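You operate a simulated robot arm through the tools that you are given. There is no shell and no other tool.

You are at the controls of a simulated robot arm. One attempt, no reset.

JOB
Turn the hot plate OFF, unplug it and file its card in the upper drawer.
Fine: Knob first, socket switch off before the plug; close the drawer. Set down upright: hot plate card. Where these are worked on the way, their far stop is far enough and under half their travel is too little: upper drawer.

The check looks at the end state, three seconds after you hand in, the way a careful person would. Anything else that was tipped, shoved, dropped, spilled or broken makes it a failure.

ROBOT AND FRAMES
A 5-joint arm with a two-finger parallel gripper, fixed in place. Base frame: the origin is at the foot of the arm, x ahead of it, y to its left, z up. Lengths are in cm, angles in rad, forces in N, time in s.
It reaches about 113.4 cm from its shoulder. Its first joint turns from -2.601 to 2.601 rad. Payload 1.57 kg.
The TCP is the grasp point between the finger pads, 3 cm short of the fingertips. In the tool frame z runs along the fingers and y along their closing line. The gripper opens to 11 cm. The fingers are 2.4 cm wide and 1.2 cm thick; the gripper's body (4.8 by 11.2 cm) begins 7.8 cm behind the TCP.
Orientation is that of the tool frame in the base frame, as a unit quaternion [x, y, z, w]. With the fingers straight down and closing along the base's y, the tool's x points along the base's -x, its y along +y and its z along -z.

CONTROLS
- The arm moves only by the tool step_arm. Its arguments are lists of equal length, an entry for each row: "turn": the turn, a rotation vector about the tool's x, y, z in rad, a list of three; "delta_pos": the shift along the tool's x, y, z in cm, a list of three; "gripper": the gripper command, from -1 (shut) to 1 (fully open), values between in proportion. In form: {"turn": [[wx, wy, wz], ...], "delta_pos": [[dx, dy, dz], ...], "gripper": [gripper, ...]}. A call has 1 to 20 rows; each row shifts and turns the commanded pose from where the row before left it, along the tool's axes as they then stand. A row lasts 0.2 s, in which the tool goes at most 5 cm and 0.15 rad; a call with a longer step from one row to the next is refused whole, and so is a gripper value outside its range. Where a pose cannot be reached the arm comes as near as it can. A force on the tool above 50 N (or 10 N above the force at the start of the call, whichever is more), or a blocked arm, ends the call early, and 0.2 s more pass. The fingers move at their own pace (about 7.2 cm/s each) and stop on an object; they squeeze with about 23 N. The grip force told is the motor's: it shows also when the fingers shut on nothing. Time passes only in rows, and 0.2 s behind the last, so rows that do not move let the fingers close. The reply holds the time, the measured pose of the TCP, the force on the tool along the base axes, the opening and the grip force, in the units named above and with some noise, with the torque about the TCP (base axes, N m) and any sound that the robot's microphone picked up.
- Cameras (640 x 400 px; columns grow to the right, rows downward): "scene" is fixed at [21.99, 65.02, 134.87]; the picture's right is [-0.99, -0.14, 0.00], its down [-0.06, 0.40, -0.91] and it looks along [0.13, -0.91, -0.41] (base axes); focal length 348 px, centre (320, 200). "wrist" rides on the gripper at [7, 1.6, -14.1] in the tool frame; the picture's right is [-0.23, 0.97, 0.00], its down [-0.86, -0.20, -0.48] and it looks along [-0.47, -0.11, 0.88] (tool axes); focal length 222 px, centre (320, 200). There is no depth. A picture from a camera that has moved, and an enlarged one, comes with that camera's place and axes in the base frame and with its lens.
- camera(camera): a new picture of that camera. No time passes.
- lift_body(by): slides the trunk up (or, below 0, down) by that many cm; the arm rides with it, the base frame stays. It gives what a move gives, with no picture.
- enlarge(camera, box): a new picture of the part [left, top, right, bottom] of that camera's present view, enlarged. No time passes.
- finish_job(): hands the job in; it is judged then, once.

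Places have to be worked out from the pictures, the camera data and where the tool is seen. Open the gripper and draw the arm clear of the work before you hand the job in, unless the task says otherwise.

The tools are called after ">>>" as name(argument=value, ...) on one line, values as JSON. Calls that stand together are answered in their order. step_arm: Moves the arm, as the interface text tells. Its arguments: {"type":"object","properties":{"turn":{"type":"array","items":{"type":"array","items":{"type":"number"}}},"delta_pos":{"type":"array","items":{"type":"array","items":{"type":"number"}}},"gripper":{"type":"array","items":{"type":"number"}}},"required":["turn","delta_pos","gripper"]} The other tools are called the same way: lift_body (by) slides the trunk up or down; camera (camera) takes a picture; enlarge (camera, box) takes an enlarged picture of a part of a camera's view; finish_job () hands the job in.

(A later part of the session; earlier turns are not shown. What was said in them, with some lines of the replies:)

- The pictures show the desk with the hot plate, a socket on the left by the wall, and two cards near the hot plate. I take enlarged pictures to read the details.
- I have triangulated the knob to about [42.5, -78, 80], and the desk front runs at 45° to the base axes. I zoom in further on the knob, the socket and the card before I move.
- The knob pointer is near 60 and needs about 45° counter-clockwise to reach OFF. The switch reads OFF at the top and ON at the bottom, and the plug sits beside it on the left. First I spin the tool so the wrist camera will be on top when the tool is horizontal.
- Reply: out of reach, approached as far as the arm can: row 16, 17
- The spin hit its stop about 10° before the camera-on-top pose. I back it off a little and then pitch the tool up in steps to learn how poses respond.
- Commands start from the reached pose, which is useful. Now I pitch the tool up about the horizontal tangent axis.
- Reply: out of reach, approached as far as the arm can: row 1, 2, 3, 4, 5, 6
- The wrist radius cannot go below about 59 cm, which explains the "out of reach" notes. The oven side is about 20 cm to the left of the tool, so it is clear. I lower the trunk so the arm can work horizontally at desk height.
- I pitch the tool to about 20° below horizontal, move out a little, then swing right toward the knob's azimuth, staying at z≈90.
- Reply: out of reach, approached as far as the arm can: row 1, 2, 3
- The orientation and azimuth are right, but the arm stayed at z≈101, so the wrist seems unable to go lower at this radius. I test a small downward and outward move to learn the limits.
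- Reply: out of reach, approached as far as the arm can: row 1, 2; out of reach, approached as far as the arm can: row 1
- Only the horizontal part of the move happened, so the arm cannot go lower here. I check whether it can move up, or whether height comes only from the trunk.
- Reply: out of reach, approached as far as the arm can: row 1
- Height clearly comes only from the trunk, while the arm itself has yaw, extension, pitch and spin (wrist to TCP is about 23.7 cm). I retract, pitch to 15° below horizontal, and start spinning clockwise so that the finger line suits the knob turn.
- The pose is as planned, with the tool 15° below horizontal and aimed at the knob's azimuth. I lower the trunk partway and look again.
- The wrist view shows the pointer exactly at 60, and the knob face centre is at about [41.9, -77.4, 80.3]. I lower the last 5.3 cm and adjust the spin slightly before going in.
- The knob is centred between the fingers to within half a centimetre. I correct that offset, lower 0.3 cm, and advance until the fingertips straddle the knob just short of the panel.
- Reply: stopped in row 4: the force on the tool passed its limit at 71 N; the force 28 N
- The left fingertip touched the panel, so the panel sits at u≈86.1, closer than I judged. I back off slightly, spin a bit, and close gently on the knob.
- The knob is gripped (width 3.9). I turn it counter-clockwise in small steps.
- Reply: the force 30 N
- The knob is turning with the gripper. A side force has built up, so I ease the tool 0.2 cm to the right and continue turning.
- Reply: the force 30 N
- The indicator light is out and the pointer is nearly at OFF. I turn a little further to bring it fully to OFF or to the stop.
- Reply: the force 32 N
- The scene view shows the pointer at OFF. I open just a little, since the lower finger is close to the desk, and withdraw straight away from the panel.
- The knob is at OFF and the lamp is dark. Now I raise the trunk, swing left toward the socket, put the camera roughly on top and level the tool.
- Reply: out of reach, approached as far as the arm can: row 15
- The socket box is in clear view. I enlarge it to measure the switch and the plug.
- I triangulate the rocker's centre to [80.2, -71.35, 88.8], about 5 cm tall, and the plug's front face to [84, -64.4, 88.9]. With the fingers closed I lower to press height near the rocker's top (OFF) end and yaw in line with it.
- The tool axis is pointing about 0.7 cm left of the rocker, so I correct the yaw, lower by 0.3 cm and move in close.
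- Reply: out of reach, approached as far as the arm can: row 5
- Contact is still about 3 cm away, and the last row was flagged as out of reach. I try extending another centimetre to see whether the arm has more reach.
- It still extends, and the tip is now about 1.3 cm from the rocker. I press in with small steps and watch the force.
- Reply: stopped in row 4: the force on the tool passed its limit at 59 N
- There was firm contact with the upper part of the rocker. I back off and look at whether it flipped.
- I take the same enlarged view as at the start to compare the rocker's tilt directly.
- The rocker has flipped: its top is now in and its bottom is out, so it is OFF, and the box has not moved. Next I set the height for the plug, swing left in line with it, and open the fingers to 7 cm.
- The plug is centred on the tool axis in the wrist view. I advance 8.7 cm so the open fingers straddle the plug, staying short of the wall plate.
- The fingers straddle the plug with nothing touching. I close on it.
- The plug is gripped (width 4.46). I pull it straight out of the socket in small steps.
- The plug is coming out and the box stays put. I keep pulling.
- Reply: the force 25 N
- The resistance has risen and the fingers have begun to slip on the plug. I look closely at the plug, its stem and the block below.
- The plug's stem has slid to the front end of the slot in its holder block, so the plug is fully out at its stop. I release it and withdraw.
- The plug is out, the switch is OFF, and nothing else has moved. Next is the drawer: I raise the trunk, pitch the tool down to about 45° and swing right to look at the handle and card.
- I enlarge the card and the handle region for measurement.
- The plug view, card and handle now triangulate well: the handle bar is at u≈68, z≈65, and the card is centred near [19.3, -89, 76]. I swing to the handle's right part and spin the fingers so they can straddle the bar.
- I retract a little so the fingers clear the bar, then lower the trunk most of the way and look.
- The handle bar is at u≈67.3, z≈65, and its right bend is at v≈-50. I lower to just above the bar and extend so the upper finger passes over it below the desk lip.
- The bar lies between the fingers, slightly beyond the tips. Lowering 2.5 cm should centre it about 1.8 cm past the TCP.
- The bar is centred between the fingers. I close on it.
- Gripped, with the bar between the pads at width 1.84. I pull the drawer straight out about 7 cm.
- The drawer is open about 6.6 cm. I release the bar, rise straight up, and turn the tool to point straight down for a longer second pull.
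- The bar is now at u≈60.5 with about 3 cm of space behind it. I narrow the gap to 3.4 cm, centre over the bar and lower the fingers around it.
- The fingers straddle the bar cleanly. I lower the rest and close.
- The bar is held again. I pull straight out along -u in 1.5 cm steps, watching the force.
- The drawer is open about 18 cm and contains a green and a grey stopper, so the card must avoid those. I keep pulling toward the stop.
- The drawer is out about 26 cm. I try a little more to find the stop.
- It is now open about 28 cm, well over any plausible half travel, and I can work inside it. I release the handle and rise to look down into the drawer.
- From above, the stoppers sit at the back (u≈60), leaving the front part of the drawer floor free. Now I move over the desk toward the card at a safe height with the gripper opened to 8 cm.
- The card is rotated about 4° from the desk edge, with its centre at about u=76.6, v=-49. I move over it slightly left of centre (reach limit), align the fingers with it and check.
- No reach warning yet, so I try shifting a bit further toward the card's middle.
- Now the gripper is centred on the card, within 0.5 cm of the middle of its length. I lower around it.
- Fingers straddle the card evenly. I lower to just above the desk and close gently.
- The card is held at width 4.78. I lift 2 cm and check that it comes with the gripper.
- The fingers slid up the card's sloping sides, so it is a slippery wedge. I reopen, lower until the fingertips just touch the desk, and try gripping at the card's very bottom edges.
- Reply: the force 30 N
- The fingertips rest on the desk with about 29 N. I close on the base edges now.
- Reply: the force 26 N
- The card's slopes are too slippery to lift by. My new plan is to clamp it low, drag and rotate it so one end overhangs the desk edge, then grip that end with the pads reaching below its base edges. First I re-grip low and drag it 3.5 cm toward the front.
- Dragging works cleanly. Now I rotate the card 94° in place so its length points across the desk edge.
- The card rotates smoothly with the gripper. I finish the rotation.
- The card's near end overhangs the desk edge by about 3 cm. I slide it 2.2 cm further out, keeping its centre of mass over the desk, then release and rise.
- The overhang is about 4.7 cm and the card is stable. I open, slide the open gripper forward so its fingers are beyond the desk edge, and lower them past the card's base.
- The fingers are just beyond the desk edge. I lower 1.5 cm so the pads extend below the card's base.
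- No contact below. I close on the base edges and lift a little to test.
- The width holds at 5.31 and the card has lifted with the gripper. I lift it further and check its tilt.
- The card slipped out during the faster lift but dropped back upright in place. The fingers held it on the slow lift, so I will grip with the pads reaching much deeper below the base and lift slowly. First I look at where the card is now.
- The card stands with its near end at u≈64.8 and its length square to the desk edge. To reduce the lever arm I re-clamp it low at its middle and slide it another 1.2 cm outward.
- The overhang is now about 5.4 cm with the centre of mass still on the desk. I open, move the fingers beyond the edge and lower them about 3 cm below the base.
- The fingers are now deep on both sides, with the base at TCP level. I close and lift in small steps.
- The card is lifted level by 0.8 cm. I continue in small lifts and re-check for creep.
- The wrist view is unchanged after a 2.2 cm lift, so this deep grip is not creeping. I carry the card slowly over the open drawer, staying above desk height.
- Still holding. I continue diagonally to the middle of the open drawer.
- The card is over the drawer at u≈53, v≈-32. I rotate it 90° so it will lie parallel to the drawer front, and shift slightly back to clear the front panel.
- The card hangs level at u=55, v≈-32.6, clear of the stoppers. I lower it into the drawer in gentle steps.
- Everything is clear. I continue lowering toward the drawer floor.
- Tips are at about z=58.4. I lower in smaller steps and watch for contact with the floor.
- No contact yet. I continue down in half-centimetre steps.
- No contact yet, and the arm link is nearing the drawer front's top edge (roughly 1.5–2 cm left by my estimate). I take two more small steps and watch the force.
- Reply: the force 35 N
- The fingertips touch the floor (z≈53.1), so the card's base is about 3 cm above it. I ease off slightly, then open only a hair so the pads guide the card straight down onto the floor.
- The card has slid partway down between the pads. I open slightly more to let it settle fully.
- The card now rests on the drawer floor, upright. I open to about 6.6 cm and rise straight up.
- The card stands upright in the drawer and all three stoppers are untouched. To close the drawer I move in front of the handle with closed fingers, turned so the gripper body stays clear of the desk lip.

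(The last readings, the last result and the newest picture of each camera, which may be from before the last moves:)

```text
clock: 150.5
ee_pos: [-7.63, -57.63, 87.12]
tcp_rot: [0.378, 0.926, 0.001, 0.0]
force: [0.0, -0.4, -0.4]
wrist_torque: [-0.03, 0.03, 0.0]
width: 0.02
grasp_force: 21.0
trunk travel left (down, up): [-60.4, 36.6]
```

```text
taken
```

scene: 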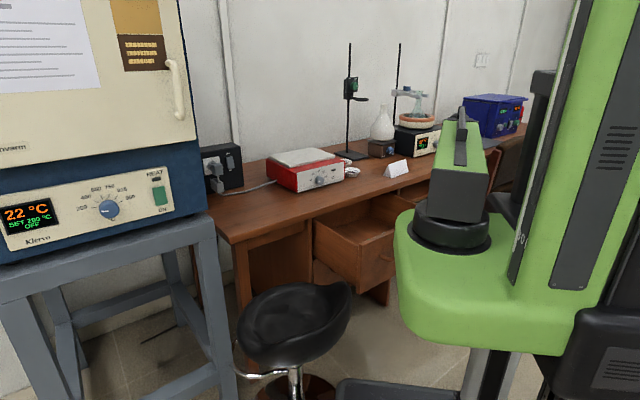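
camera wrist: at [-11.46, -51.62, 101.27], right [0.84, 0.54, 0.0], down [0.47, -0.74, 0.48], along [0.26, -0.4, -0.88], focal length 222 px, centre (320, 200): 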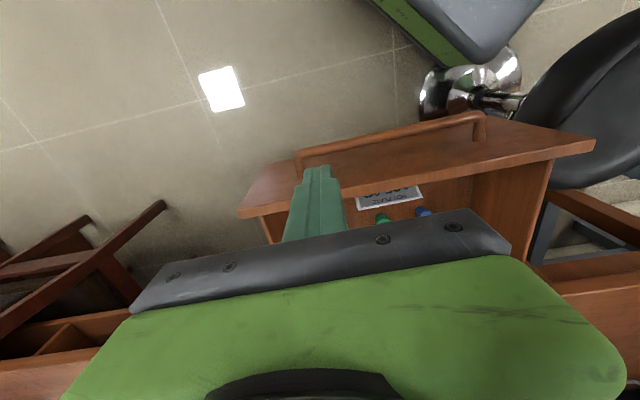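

The bar is at u≈38.8 and the closed fingers will come down about 1.3 cm in front of it. I lower to handle height.

>>> lift_body(by=-14)

>>> lift_body(by=-6.8)

>>> camera(camera="wrist")

```text
clock: 152.1
ee_pos: [-7.66, -57.59, 73.17]
tcp_rot: [0.38, 0.925, 0.0, 0.001]
force: [0.3, -0.7, 0.6]
wrist_torque: [0.02, -0.02, 0.01]
width: 0.0
grasp_force: 21.2
trunk travel left (down, up): [-46.4, 50.6]
```

```text
clock: 153.2
ee_pos: [-7.61, -57.52, 66.37]
tcp_rot: [0.38, 0.925, 0.001, 0.001]
force: [0.7, 0.3, 0.0]
wrist_torque: [0.0, -0.04, -0.01]
width: 0.0
grasp_force: 21.3
trunk travel left (down, up): [-39.6, 57.4]
```

```text
taken
camera wrist: at [-11.44, -51.61, 80.47], right [0.85, 0.53, 0.0], down [0.47, -0.74, 0.48], along [0.26, -0.4, -0.88], focal length 222 px, centre (320, 200)
```

wrist: 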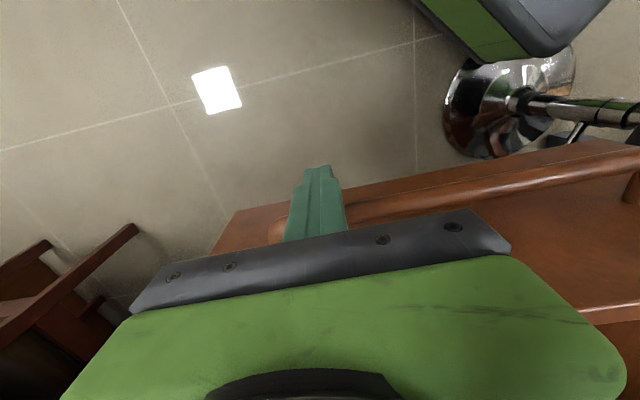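

The fingers are in front of the bar. I push the drawer in slowly so the card and stoppers are not disturbed.

>>> step_arm(turn=[[0, 0, 0], [0, 0, 0], [0, 0, 0], [0, 0, 0], [0, 0, 0], [0, 0, 0], [0, 0, 0], [0, 0, 0], [0, 0, 0], [0, 0, 0], [0, 0, 0], [0, 0, 0], [0, 0, 0], [0, 0, 0], [0, 0, 0], [0, 0, 0], [0, 0, 0], [0, 0, 0], [0, 0, 0], [0, 0, 0]], delta_pos=[[-0.3, 0, 0], [-0.3, 0, 0], [-0.25, 0, 0], [-0.2, 0, 0], [-0.2, 0, 0], [-0.2, 0, 0], [-0.25, 0, 0], [-0.3, 0, 0], [-0.35, 0, 0], [-0.4, 0, 0], [-0.4, 0, 0], [-0.4, 0, 0], [-0.4, 0, 0], [-0.4, 0, 0], [-0.4, 0, 0], [-0.4, 0, 0], [-0.4, 0, 0], [-0.4, 0, 0], [-0.35, 0, 0], [-0.3, 0, 0]], gripper=[-1, -1, -1, -1, -1, -1, -1, -1, -1, -1, -1, -1, -1, -1, -1, -1, -1, -1, -1, -1])

>>> camera(camera="wrist")

>>> enlarge(camera="scene", box=[300, 170, 440, 290])

```text
clock: 157.4
ee_pos: [-2.96, -62.31, 66.35]
tcp_rot: [0.379, 0.925, 0.0, 0.0]
force: [-0.7, 0.3, 0.4]
wrist_torque: [0.0, 0.0, 0.02]
width: 0.01
grasp_force: 21.4
trunk travel left (down, up): [-39.6, 57.4]
```

```text
taken
camera wrist: at [-6.73, -56.25, 80.47], right [0.85, 0.53, 0.0], down [0.47, -0.74, 0.48], along [0.26, -0.4, -0.88], focal length 222 px, centre (320, 200)
```

wrist: 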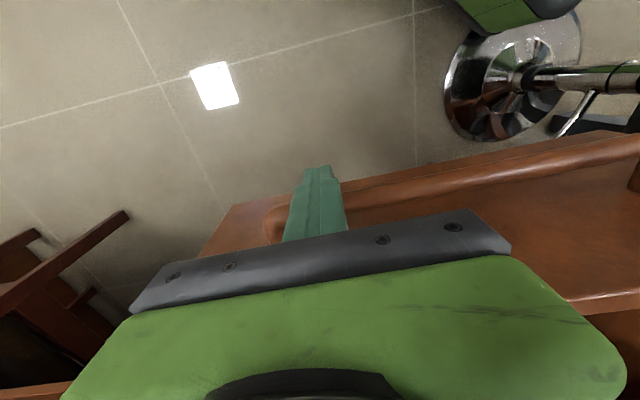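

```text
3.33 times, centred on (370, 230) of scene
camera zoom: at [21.99, 65.02, 134.87], right [-0.99, -0.14, 0.0], down [-0.06, 0.4, -0.91], along [0.13, -0.91, -0.41], focal length 1162 px, centre (153, 100)
```

zoom: 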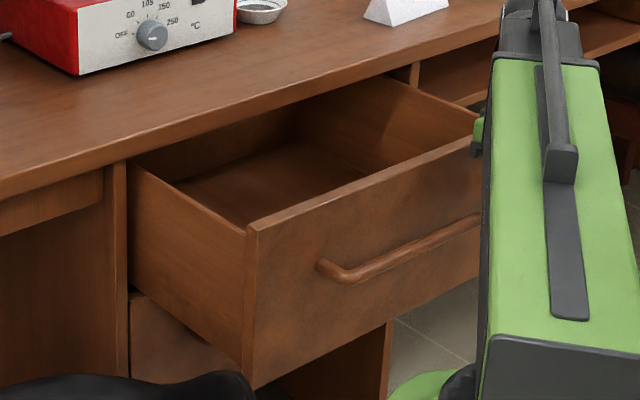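

It slides in smoothly. I continue at the same gentle pace.

>>> step_arm(turn=[[0, 0, 0], [0, 0, 0], [0, 0, 0], [0, 0, 0], [0, 0, 0], [0, 0, 0], [0, 0, 0], [0, 0, 0], [0, 0, 0], [0, 0, 0], [0, 0, 0], [0, 0, 0], [0, 0, 0], [0, 0, 0], [0, 0, 0], [0, 0, 0], [0, 0, 0], [0, 0, 0], [0, 0, 0], [0, 0, 0]], delta_pos=[[-0.2, 0, 0], [-0.25, 0, 0], [-0.35, 0, 0], [-0.45, 0, 0], [-0.5, 0, 0], [-0.5, 0, 0], [-0.5, 0, 0], [-0.5, 0, 0], [-0.5, 0, 0], [-0.5, 0, 0], [-0.5, 0, 0], [-0.5, 0, 0], [-0.5, 0, 0], [-0.5, 0, 0], [-0.5, 0, 0], [-0.5, 0, 0], [-0.5, 0, 0], [-0.45, 0, 0], [-0.35, 0, 0], [-0.25, 0, 0]], gripper=[-1, -1, -1, -1, -1, -1, -1, -1, -1, -1, -1, -1, -1, -1, -1, -1, -1, -1, -1, -1])

>>> enlarge(camera="scene", box=[300, 170, 440, 290])

>>> camera(camera="wrist")

```text
clock: 161.6
ee_pos: [3.31, -68.38, 66.36]
tcp_rot: [0.38, 0.925, 0.001, 0.001]
force: [-0.4, 0.5, 0.3]
wrist_torque: [0.01, 0.02, -0.01]
width: 0.0
grasp_force: 21.3
trunk travel left (down, up): [-39.6, 57.4]
```

```text
3.33 times, centred on (370, 230) of scene
camera zoom: at [21.99, 65.02, 134.87], right [-0.99, -0.14, 0.0], down [-0.06, 0.4, -0.91], along [0.13, -0.91, -0.41], focal length 1162 px, centre (153, 100)
```

zoom: 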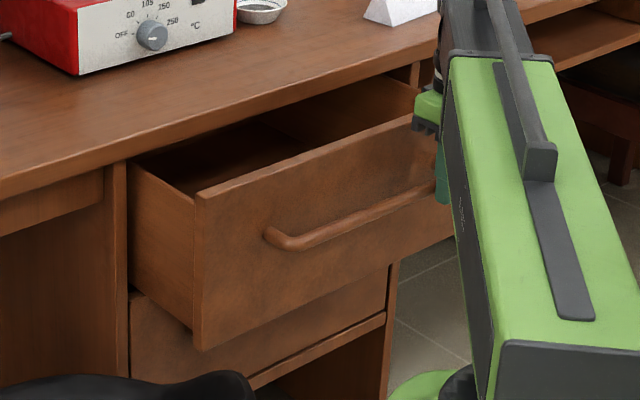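

```text
taken
camera wrist: at [-0.45, -62.42, 80.47], right [0.85, 0.53, 0.0], down [0.47, -0.74, 0.48], along [0.26, -0.4, -0.88], focal length 222 px, centre (320, 200)
```

wrist: 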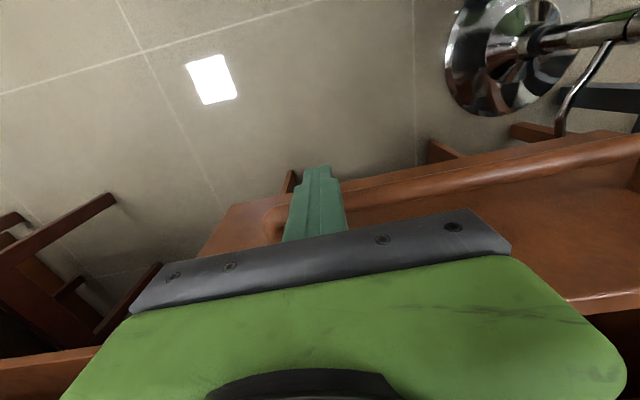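

>>> step_arm(turn=[[0, 0, 0], [0, 0, 0], [0, 0, 0], [0, 0, 0], [0, 0, 0], [0, 0, 0], [0, 0, 0], [0, 0, 0], [0, 0, 0], [0, 0, 0], [0, 0, 0], [0, 0, 0], [0, 0, 0], [0, 0, 0], [0, 0, 0], [0, 0, 0], [0, 0, 0], [0, 0, 0], [0, 0, 0], [0, 0, 0]], delta_pos=[[-0.2, 0, 0], [-0.25, 0, 0], [-0.35, 0, 0], [-0.45, 0, 0], [-0.5, 0, 0], [-0.5, 0, 0], [-0.5, 0, 0], [-0.5, 0, 0], [-0.5, 0, 0], [-0.5, 0, 0], [-0.5, 0, 0], [-0.5, 0, 0], [-0.5, 0, 0], [-0.5, 0, 0], [-0.5, 0, 0], [-0.5, 0, 0], [-0.5, 0, 0], [-0.45, 0, 0], [-0.35, 0, 0], [-0.25, 0, 0]], gripper=[-1, -1, -1, -1, -1, -1, -1, -1, -1, -1, -1, -1, -1, -1, -1, -1, -1, -1, -1, -1])

>>> enlarge(camera="scene", box=[300, 170, 440, 290])

>>> camera(camera="wrist")

```text
clock: 165.8
ee_pos: [9.55, -74.55, 66.36]
tcp_rot: [0.379, 0.925, 0.002, 0.001]
force: [-2.4, -0.5, 0.3]
wrist_torque: [0.01, 0.01, -0.02]
width: 0.0
grasp_force: 20.8
trunk travel left (down, up): [-39.6, 57.4]
```

```text
3.33 times, centred on (370, 230) of scene
camera zoom: at [21.99, 65.02, 134.87], right [-0.99, -0.14, 0.0], down [-0.06, 0.4, -0.91], along [0.13, -0.91, -0.41], focal length 1162 px, centre (153, 100)
```

zoom: 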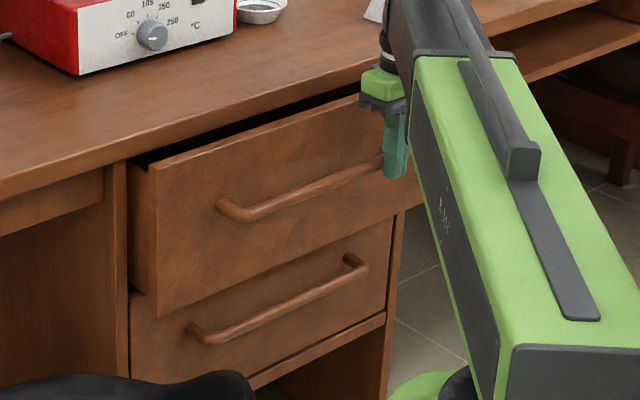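

```text
taken
camera wrist: at [5.79, -68.58, 80.48], right [0.85, 0.53, 0.0], down [0.47, -0.74, 0.48], along [0.26, -0.4, -0.88], focal length 222 px, centre (320, 200)
```

wrist: 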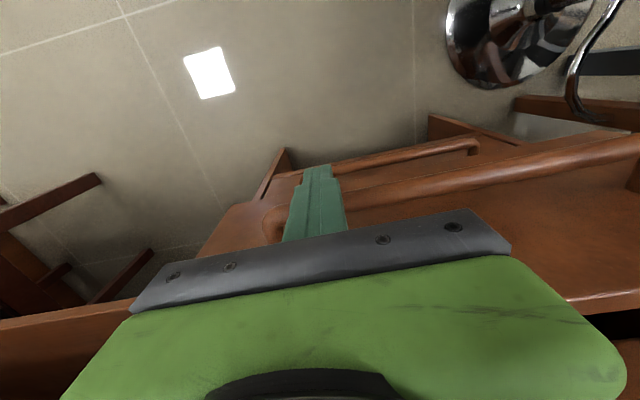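

About 5.7 cm remain. I finish slowly toward the stop.

>>> step_arm(turn=[[0, 0, 0], [0, 0, 0], [0, 0, 0], [0, 0, 0], [0, 0, 0], [0, 0, 0], [0, 0, 0], [0, 0, 0], [0, 0, 0], [0, 0, 0], [0, 0, 0], [0, 0, 0], [0, 0, 0], [0, 0, 0], [0, 0, 0], [0, 0, 0], [0, 0, 0], [0, 0, 0], [0, 0, 0], [0, 0, 0]], delta_pos=[[-0.15, 0, 0], [-0.2, 0, 0], [-0.3, 0, 0], [-0.35, 0, 0], [-0.35, 0, 0], [-0.35, 0, 0], [-0.35, 0, 0], [-0.35, 0, 0], [-0.35, 0, 0], [-0.35, 0, 0], [-0.35, 0, 0], [-0.35, 0, 0], [-0.3, 0, 0], [-0.25, 0, 0], [-0.2, 0, 0], [-0.2, 0, 0], [-0.15, 0, 0], [-0.15, 0, 0], [-0.15, 0, 0], [-0.1, 0, 0]], gripper=[-1, -1, -1, -1, -1, -1, -1, -1, -1, -1, -1, -1, -1, -1, -1, -1, -1, -1, -1, -1])

>>> enlarge(camera="scene", box=[300, 170, 440, 290])

>>> camera(camera="wrist")

```text
clock: 170.0
ee_pos: [13.21, -78.0, 66.42]
tcp_rot: [0.381, 0.925, 0.003, -0.003]
force: [-4.3, 8.5, -2.0]
wrist_torque: [-0.75, -0.38, -0.04]
width: 0.0
grasp_force: 21.0
trunk travel left (down, up): [-39.6, 57.4]
stopped in row 20: the force on the tool passed its limit at 52 N (the readings are from after the stop); the commanded pose is now the measured one
```

```text
3.33 times, centred on (370, 230) of scene
camera zoom: at [21.99, 65.02, 134.87], right [-0.99, -0.14, 0.0], down [-0.06, 0.4, -0.91], along [0.13, -0.91, -0.41], focal length 1162 px, centre (153, 100)
```

zoom: 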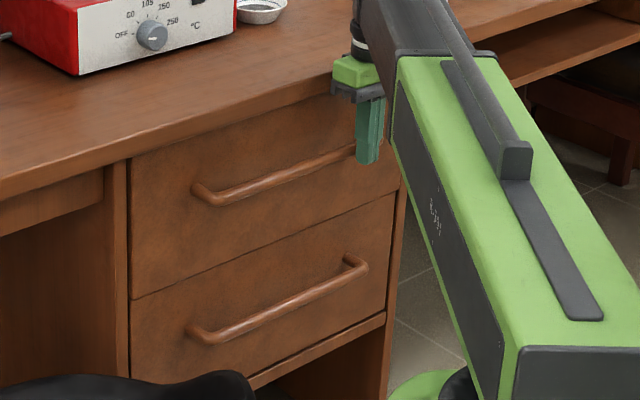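

```text
taken
camera wrist: at [9.37, -72.11, 80.59], right [0.85, 0.53, 0.0], down [0.47, -0.75, 0.47], along [0.25, -0.4, -0.88], focal length 222 px, centre (320, 200)
```

wrist: 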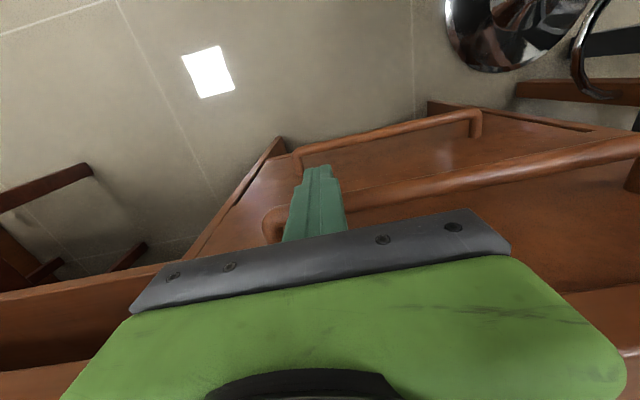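

The stop was reached and the drawer looks flush. I back the arm off, then compare with the first picture of the drawer.

>>> step_arm(turn=[[0, 0, 0], [0, 0, 0], [0, 0, 0]], delta_pos=[[0.5, 0, 0], [2, 0, 0], [3, 0, 0]], gripper=[-1, -1, -1])

>>> lift_body(by=25)

>>> enlarge(camera="scene", box=[310, 185, 400, 275])

>>> camera(camera="wrist")

>>> camera(camera="scene")

```text
clock: 170.8
ee_pos: [9.32, -74.1, 66.34]
tcp_rot: [0.38, 0.925, 0.003, -0.002]
force: [0.9, -0.2, 0.1]
wrist_torque: [0.0, 0.02, 0.01]
width: 0.03
grasp_force: 21.4
trunk travel left (down, up): [-39.6, 57.4]
```

```text
clock: 173.4
ee_pos: [9.21, -74.13, 91.33]
tcp_rot: [0.381, 0.925, 0.002, -0.002]
force: [-0.3, -0.2, -0.4]
wrist_torque: [0.01, 0.0, -0.03]
width: 0.0
grasp_force: 21.2
trunk travel left (down, up): [-64.6, 32.4]
```

```text
4.44 times, centred on (355, 230) of scene
camera zoom: at [21.99, 65.02, 134.87], right [-0.99, -0.14, 0.0], down [-0.06, 0.4, -0.91], along [0.13, -0.91, -0.41], focal length 1549 px, centre (164, 67)
```

zoom: 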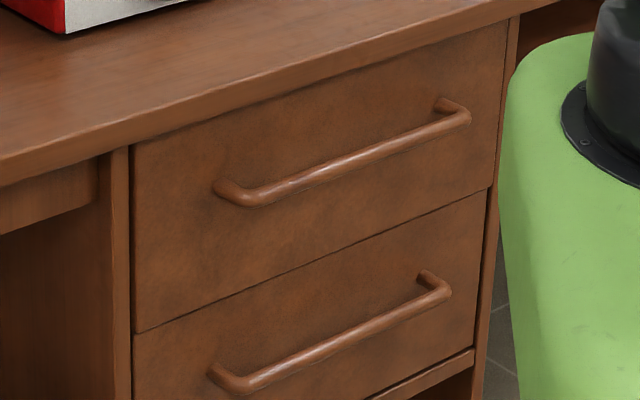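

```text
taken
camera wrist: at [5.51, -68.31, 105.51], right [0.85, 0.53, 0.0], down [0.47, -0.75, 0.47], along [0.25, -0.4, -0.88], focal length 222 px, centre (320, 200)
```

wrist: 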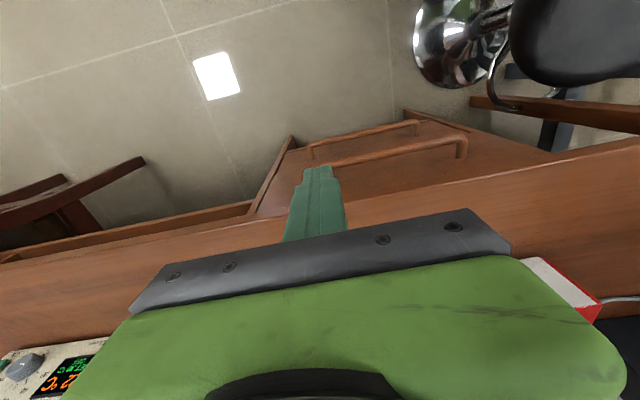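

```text
taken
```

scene: 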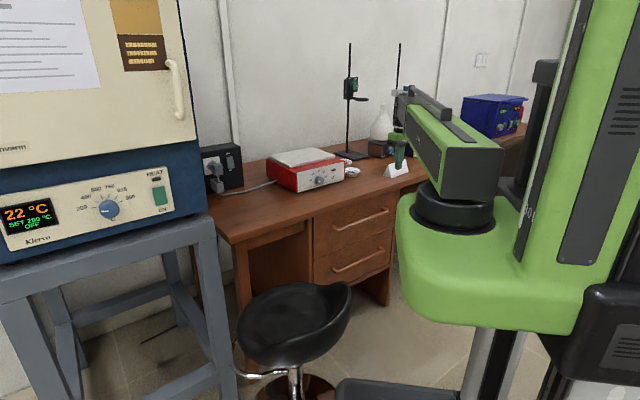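

The handle seems a few pixels further out than in the first picture, so the drawer may be about half a centimetre short of closed. I zoom in to check against the lower drawer.

>>> enlarge(camera="scene", box=[325, 240, 357, 272])

>>> enlarge(camera="scene", box=[380, 185, 412, 235])

>>> enlarge(camera="wrist", box=[240, 90, 480, 230])

```text
12.50 times, centred on (341, 256) of scene
camera zoom: at [21.99, 65.02, 134.87], right [-0.99, -0.14, 0.0], down [-0.06, 0.4, -0.91], along [0.13, -0.91, -0.41], focal length 4357 px, centre (58, -500)
```

zoom: 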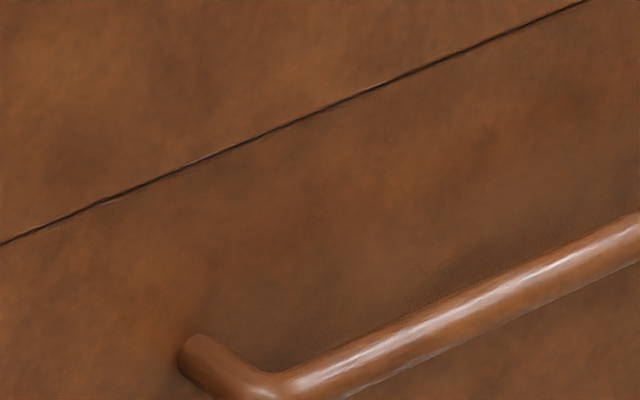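

```text
8.00 times, centred on (396, 210) of scene
camera zoom: at [21.99, 65.02, 134.87], right [-0.99, -0.14, 0.0], down [-0.06, 0.4, -0.91], along [0.13, -0.91, -0.41], focal length 2788 px, centre (-288, 120)
```

zoom: 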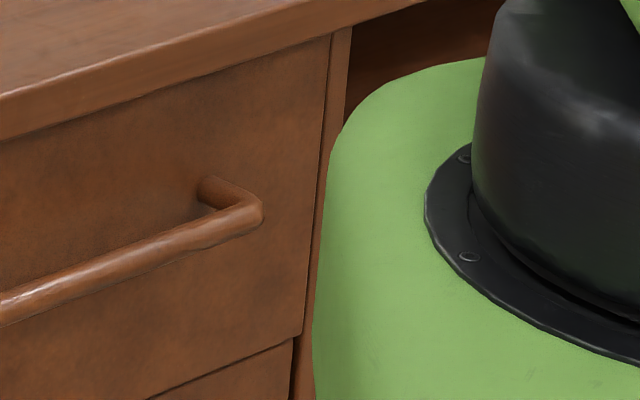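

```text
2.67 times, centred on (360, 160) of wrist
camera zoom: at [5.51, -68.31, 105.51], right [0.85, 0.53, 0.0], down [0.47, -0.75, 0.47], along [0.25, -0.4, -0.88], focal length 592 px, centre (213, 307)
```

zoom: 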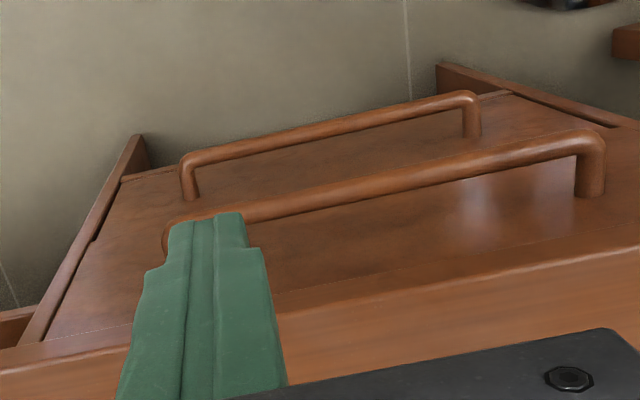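

The torque reading shows the gripper body hit the desk lip at z≈75 before the drawer was fully home. To finish the last 0.7 cm I pitch the tool to 60° so the fingertips can reach under the lip and push the drawer front directly.

>>> step_arm(turn=[[0.0901, -0.1195, 0], [0.0901, -0.1195, 0], [0.0901, -0.1195, 0], [0.0901, -0.1195, 0], [0.0901, -0.1195, 0], [0.0901, -0.1195, 0], [0.0901, -0.1195, 0], [-0.0363, -0.0274, -0.0263], [-0.0363, -0.0274, -0.0263]], delta_pos=[[-0.864, -0.651, -0.2645], [-0.885, -0.667, -0.63], [-0.951, -0.716, -0.987], [-1.057, -0.796, -1.327], [-1.204, -0.907, -1.645], [-1.387, -1.045, -1.932], [-1.6, -1.205, -2.179], [-2.425, 3.309, -0.094], [-2.425, 3.309, -0.094]], gripper=[-1, -1, -1, -1, -1, -1, -1, -1, -1])

>>> camera(camera="wrist")

```text
clock: 175.4
ee_pos: [17.9, -75.96, 103.12]
tcp_rot: [0.287, 0.818, -0.415, 0.276]
force: [1.1, 0.4, 1.2]
wrist_torque: [-0.03, 0.0, 0.0]
width: 0.01
grasp_force: 21.5
trunk travel left (down, up): [-64.6, 32.4]
```

```text
taken
camera wrist: at [11.21, -61.78, 104.61], right [0.84, 0.42, -0.35], down [0.34, 0.1, 0.93], along [0.43, -0.9, -0.06], focal length 222 px, centre (320, 200)
```

wrist: 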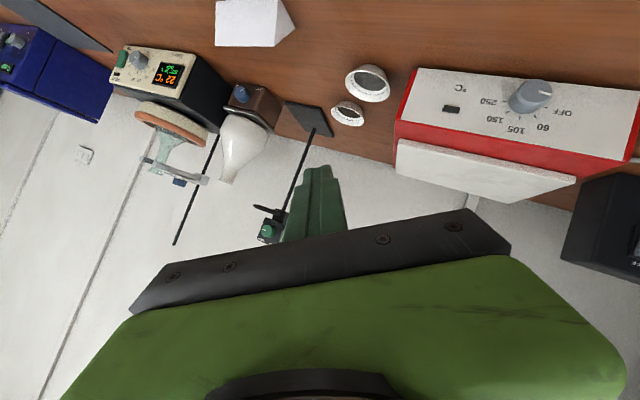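

The tip is a bit too far out to descend safely past the lip, so I reduce the pitch to 50° and retract slightly, then lower.

>>> step_arm(turn=[[-0.0515, 0.0683, 0], [-0.0515, 0.0683, 0], [0, 0, 0]], delta_pos=[[1.617, 1.218, -0.087], [1.617, 1.218, -0.087], [0.514, 0.387, -0.766]], gripper=[-1, -1, -1])

>>> lift_body(by=-22)

>>> camera(camera="wrist")

>>> camera(camera="scene")

```text
clock: 176.2
ee_pos: [17.02, -72.74, 99.76]
tcp_rot: [0.3, 0.855, -0.351, 0.235]
force: [-0.5, 0.4, -0.2]
wrist_torque: [0.04, -0.01, 0.04]
width: 0.0
grasp_force: 21.2
trunk travel left (down, up): [-64.6, 32.4]
```

```text
clock: 178.6
ee_pos: [16.99, -72.76, 77.87]
tcp_rot: [0.3, 0.855, -0.352, 0.234]
force: [-0.1, -0.8, -0.2]
wrist_torque: [0.0, 0.01, -0.02]
width: 0.0
grasp_force: 20.9
trunk travel left (down, up): [-42.6, 54.4]
```

```text
taken
camera wrist: at [10.48, -59.01, 81.91], right [0.82, 0.48, -0.31], down [0.38, -0.06, 0.92], along [0.42, -0.88, -0.23], focal length 222 px, centre (320, 200)
```

wrist: 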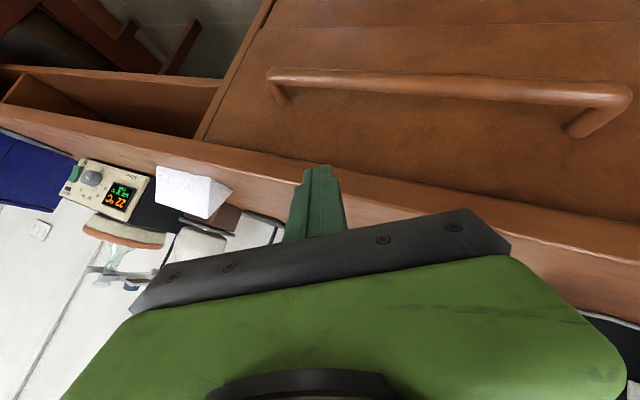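

```text
taken
```

scene: 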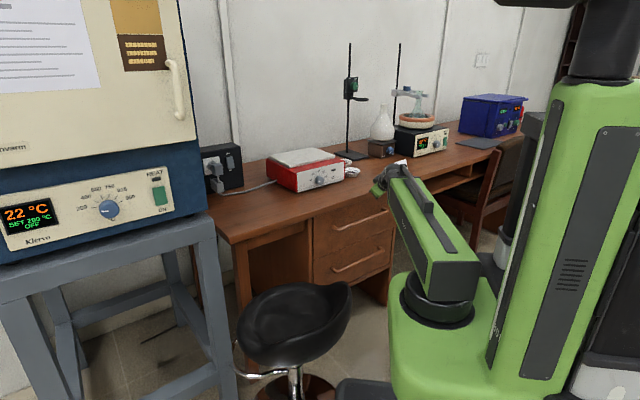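

The tip is at u≈65.4, well in front of the lip. I lower to z≈68.4, just above the bar, and then extend under the lip.

>>> lift_body(by=-7.5)

>>> step_arm(turn=[[0, 0, 0], [0, 0, 0], [0, 0, 0], [0, 0, 0]], delta_pos=[[-0.514, -0.387, 0.766], [-0.514, -0.387, 0.766], [-0.514, -0.387, 0.766], [-0.411, -0.31, 0.613]], gripper=[-1, -1, -1, -1])

>>> camera(camera="wrist")

>>> enlarge(camera="scene", box=[330, 170, 430, 250])

```text
clock: 179.7
ee_pos: [16.99, -72.73, 70.29]
tcp_rot: [0.3, 0.855, -0.351, 0.234]
force: [-0.6, 0.3, 0.2]
wrist_torque: [-0.02, 0.01, 0.01]
width: 0.01
grasp_force: 21.5
trunk travel left (down, up): [-35.1, 61.9]
```

```text
clock: 180.7
ee_pos: [17.95, -76.61, 70.27]
tcp_rot: [0.301, 0.855, -0.352, 0.234]
force: [0.2, -0.5, 0.1]
wrist_torque: [0.01, 0.01, 0.02]
width: 0.0
grasp_force: 21.3
trunk travel left (down, up): [-35.1, 61.9]
```

```text
taken
camera wrist: at [11.41, -62.72, 74.41], right [0.82, 0.48, -0.31], down [0.38, -0.06, 0.92], along [0.42, -0.88, -0.23], focal length 222 px, centre (320, 200)
```

wrist: 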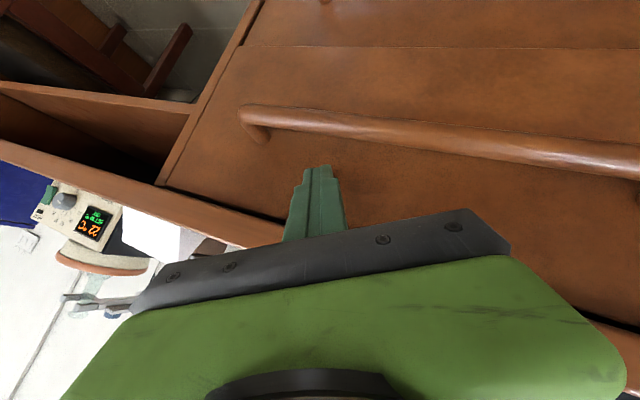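

```text
5.00 times, centred on (380, 210) of scene
camera zoom: at [21.99, 65.02, 134.87], right [-0.99, -0.14, 0.0], down [-0.06, 0.4, -0.91], along [0.13, -0.91, -0.41], focal length 1743 px, centre (20, 150)
```

zoom: 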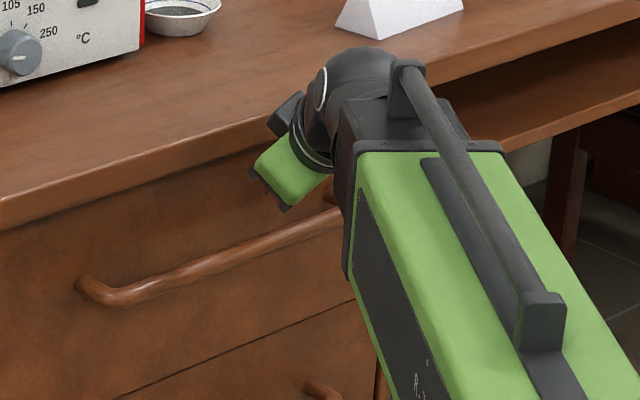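

No contact yet, and the tip is at u≈68.9 under the lip. I push forward in small steps until the drawer meets its stop.

>>> step_arm(turn=[[0, 0, 0], [0, 0, 0], [0, 0, 0], [0, 0, 0], [0, 0, 0], [0, 0, 0], [0, 0, 0]], delta_pos=[[-0.154, -0.116, 0.23], [-0.154, -0.116, 0.23], [-0.154, -0.116, 0.23], [-0.154, -0.116, 0.23], [-0.154, -0.116, 0.23], [-0.103, -0.077, 0.153], [-0.103, -0.077, 0.153]], gripper=[-1, -1, -1, -1, -1, -1, -1])

>>> enlarge(camera="scene", box=[310, 185, 400, 275])

>>> camera(camera="wrist")

```text
clock: 182.3
ee_pos: [18.38, -78.33, 70.26]
tcp_rot: [0.3, 0.856, -0.352, 0.233]
force: [-1.8, 4.0, 0.5]
wrist_torque: [0.05, -0.01, 0.06]
width: 0.0
grasp_force: 21.4
trunk travel left (down, up): [-35.1, 61.9]
```

```text
4.44 times, centred on (355, 230) of scene
camera zoom: at [21.99, 65.02, 134.87], right [-0.99, -0.14, 0.0], down [-0.06, 0.4, -0.91], along [0.13, -0.91, -0.41], focal length 1549 px, centre (164, 67)
```

zoom: 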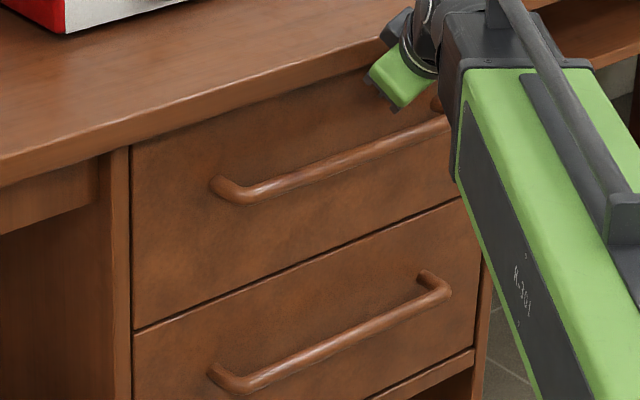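

```text
taken
camera wrist: at [11.8, -64.52, 74.42], right [0.82, 0.48, -0.31], down [0.38, -0.06, 0.92], along [0.42, -0.88, -0.23], focal length 222 px, centre (320, 200)
```

wrist: 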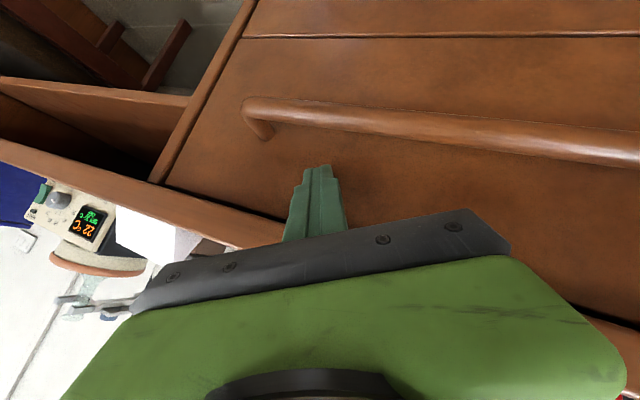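

The handle is back at its original picture position. I push a little more to confirm that it is against the stop.

>>> step_arm(turn=[[0, 0, 0], [0, 0, 0], [0, 0, 0]], delta_pos=[[-0.103, -0.077, 0.153], [-0.103, -0.077, 0.153], [-0.103, -0.077, 0.153]], gripper=[-1, -1, -1])

>>> enlarge(camera="scene", box=[310, 185, 400, 275])

```text
clock: 183.0
ee_pos: [18.23, -78.49, 70.23]
tcp_rot: [0.3, 0.857, -0.348, 0.232]
force: [-7.4, 11.7, 4.4]
wrist_torque: [0.0, 0.09, 0.01]
width: 0.0
grasp_force: 21.2
trunk travel left (down, up): [-35.1, 61.9]
stopped in row 3: the force on the tool passed its limit at 54 N (the readings are from after the stop); the commanded pose is now the measured one
```

```text
4.44 times, centred on (355, 230) of scene
camera zoom: at [21.99, 65.02, 134.87], right [-0.99, -0.14, 0.0], down [-0.06, 0.4, -0.91], along [0.13, -0.91, -0.41], focal length 1549 px, centre (164, 67)
```

zoom: 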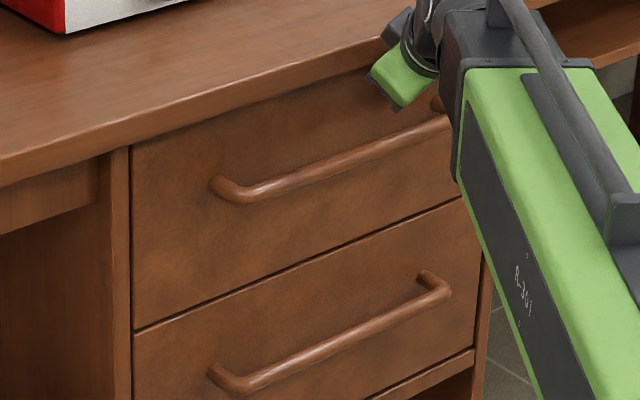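

The drawer is fully closed against its stop. I retract from under the lip, rise clear and open the gripper.

>>> step_arm(turn=[[0, 0, 0], [0, 0, 0], [0, 0, 0], [0, 0, 0], [0, 0, 0]], delta_pos=[[0.257, 0.194, -0.383], [0.514, 0.387, -0.766], [0.771, 0.58, -1.149], [0.771, 0.58, -1.149], [0.514, 0.387, -0.766]], gripper=[-1, -1, -1, -1, -1])

>>> lift_body(by=30)

>>> step_arm(turn=[[0, 0, 0], [0, 0, 0], [0, 0, 0], [0, 0, 0]], delta_pos=[[0, 0, 0], [0, 0, 0], [0, 0, 0], [0, 0, 0]], gripper=[1, 1, 1, 1])

>>> camera(camera="scene")

>>> enlarge(camera="scene", box=[196, 130, 356, 230])

>>> enlarge(camera="scene", box=[310, 185, 400, 275])

>>> enlarge(camera="scene", box=[296, 160, 344, 190])

```text
clock: 184.2
ee_pos: [16.74, -73.23, 70.16]
tcp_rot: [0.3, 0.857, -0.349, 0.232]
force: [-0.2, 0.1, 0.8]
wrist_torque: [-0.02, 0.04, -0.03]
width: 0.0
grasp_force: 21.3
trunk travel left (down, up): [-35.1, 61.9]
```

```text
clock: 187.2
ee_pos: [16.75, -73.19, 100.21]
tcp_rot: [0.3, 0.857, -0.349, 0.233]
force: [0.1, 0.2, -0.4]
wrist_torque: [0.04, 0.03, -0.01]
width: 0.02
grasp_force: 20.8
trunk travel left (down, up): [-65.1, 31.9]
```

```text
clock: 188.2
ee_pos: [16.85, -73.17, 100.13]
tcp_rot: [0.3, 0.857, -0.349, 0.233]
force: [0.7, -0.1, -0.4]
wrist_torque: [0.03, -0.02, 0.0]
width: 11.0
grasp_force: 0.1
trunk travel left (down, up): [-65.1, 31.9]
```

```text
taken
```

scene: 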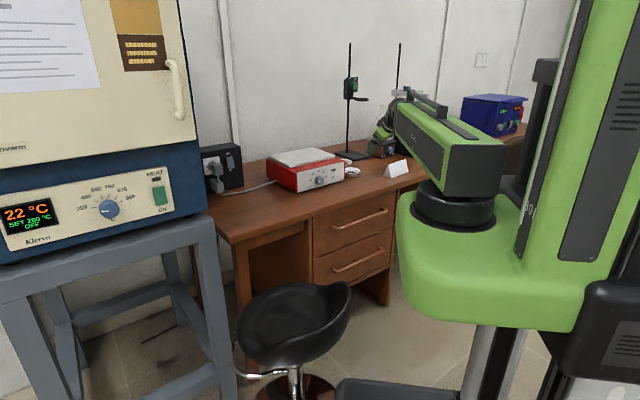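

```text
4.00 times, centred on (276, 180) of scene
camera zoom: at [21.99, 65.02, 134.87], right [-0.99, -0.14, 0.0], down [-0.06, 0.4, -0.91], along [0.13, -0.91, -0.41], focal length 1394 px, centre (496, 280)
```

zoom: 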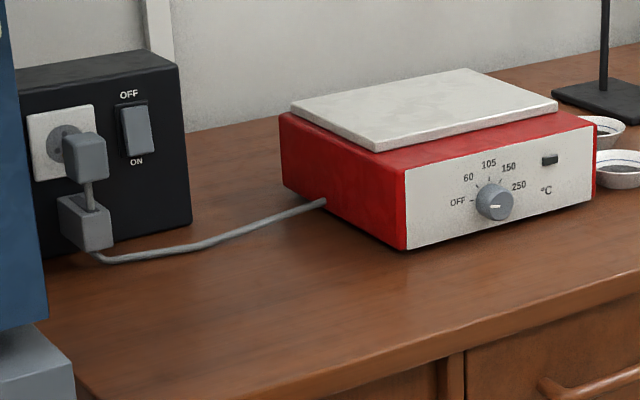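

```text
4.44 times, centred on (355, 230) of scene
camera zoom: at [21.99, 65.02, 134.87], right [-0.99, -0.14, 0.0], down [-0.06, 0.4, -0.91], along [0.13, -0.91, -0.41], focal length 1549 px, centre (164, 67)
```

zoom: 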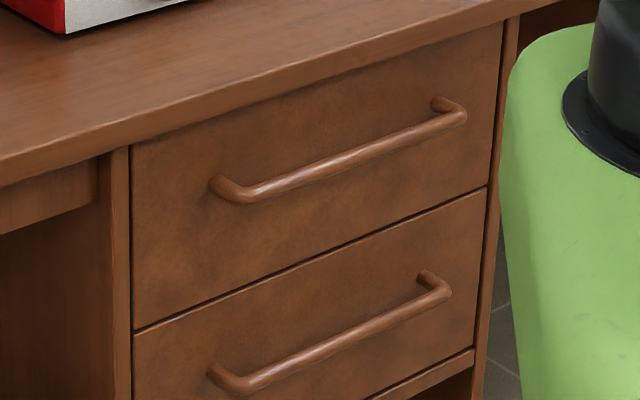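

```text
13.33 times, centred on (320, 175) of scene
camera zoom: at [21.99, 65.02, 134.87], right [-0.99, -0.14, 0.0], down [-0.06, 0.4, -0.91], along [0.13, -0.91, -0.41], focal length 4647 px, centre (320, 533)
```

zoom: 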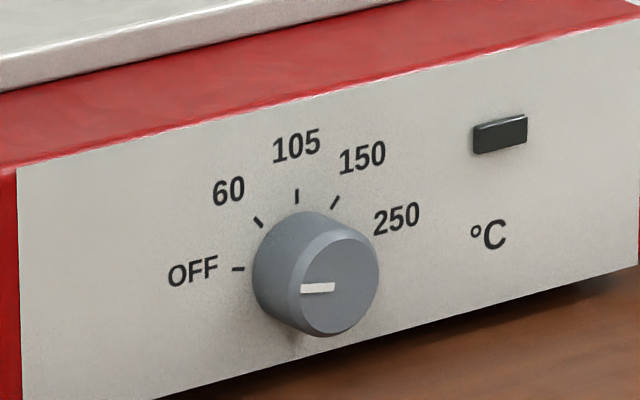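

The drawer matches its original closed position, the knob is at OFF with the lamp dark, the rocker is OFF and the plug is out. The card is in the drawer and was upright when I last saw it before closing. The gripper is open and clear, so I hand the job in.

>>> finish_job()

```text
The job is handed in.
```

I turned the hot plate off, unplugged it and put its card in the upper drawer, which is closed. I then handed the job in.

- **Knob:** I turned it to OFF first. The lamp went out and the pointer sits at the OFF mark.
- **Socket:** I switched the socket to OFF before pulling the plug. The plug is fully out, at the end of the slot in its holder block.
- **Card:** It was upright on the drawer floor, clear of the three stoppers, when I last saw it. I could not see it after closing the drawer, but I pushed the drawer in slowly to keep it standing.
- **Drawer:** I opened it about 28 cm. In the final picture it matches its starting closed position.

While moving the card:

- **Slip on the desk:** The card's sloping sides were too slippery to grip. It slipped once as I lifted it and landed upright on the desk.
- **Lift from its end:** I then slid it so one end overhung the desk edge and lifted it from there.
- **Drop in the drawer:** It dropped about 3 cm between the finger pads onto the drawer floor.

The first push left the drawer about 0.7 cm open because the gripper hit the desk lip. A second push closed it fully.

The hot plate, socket box and neighbouring card look undisturbed. The gripper is open and the arm is clear of the desk.
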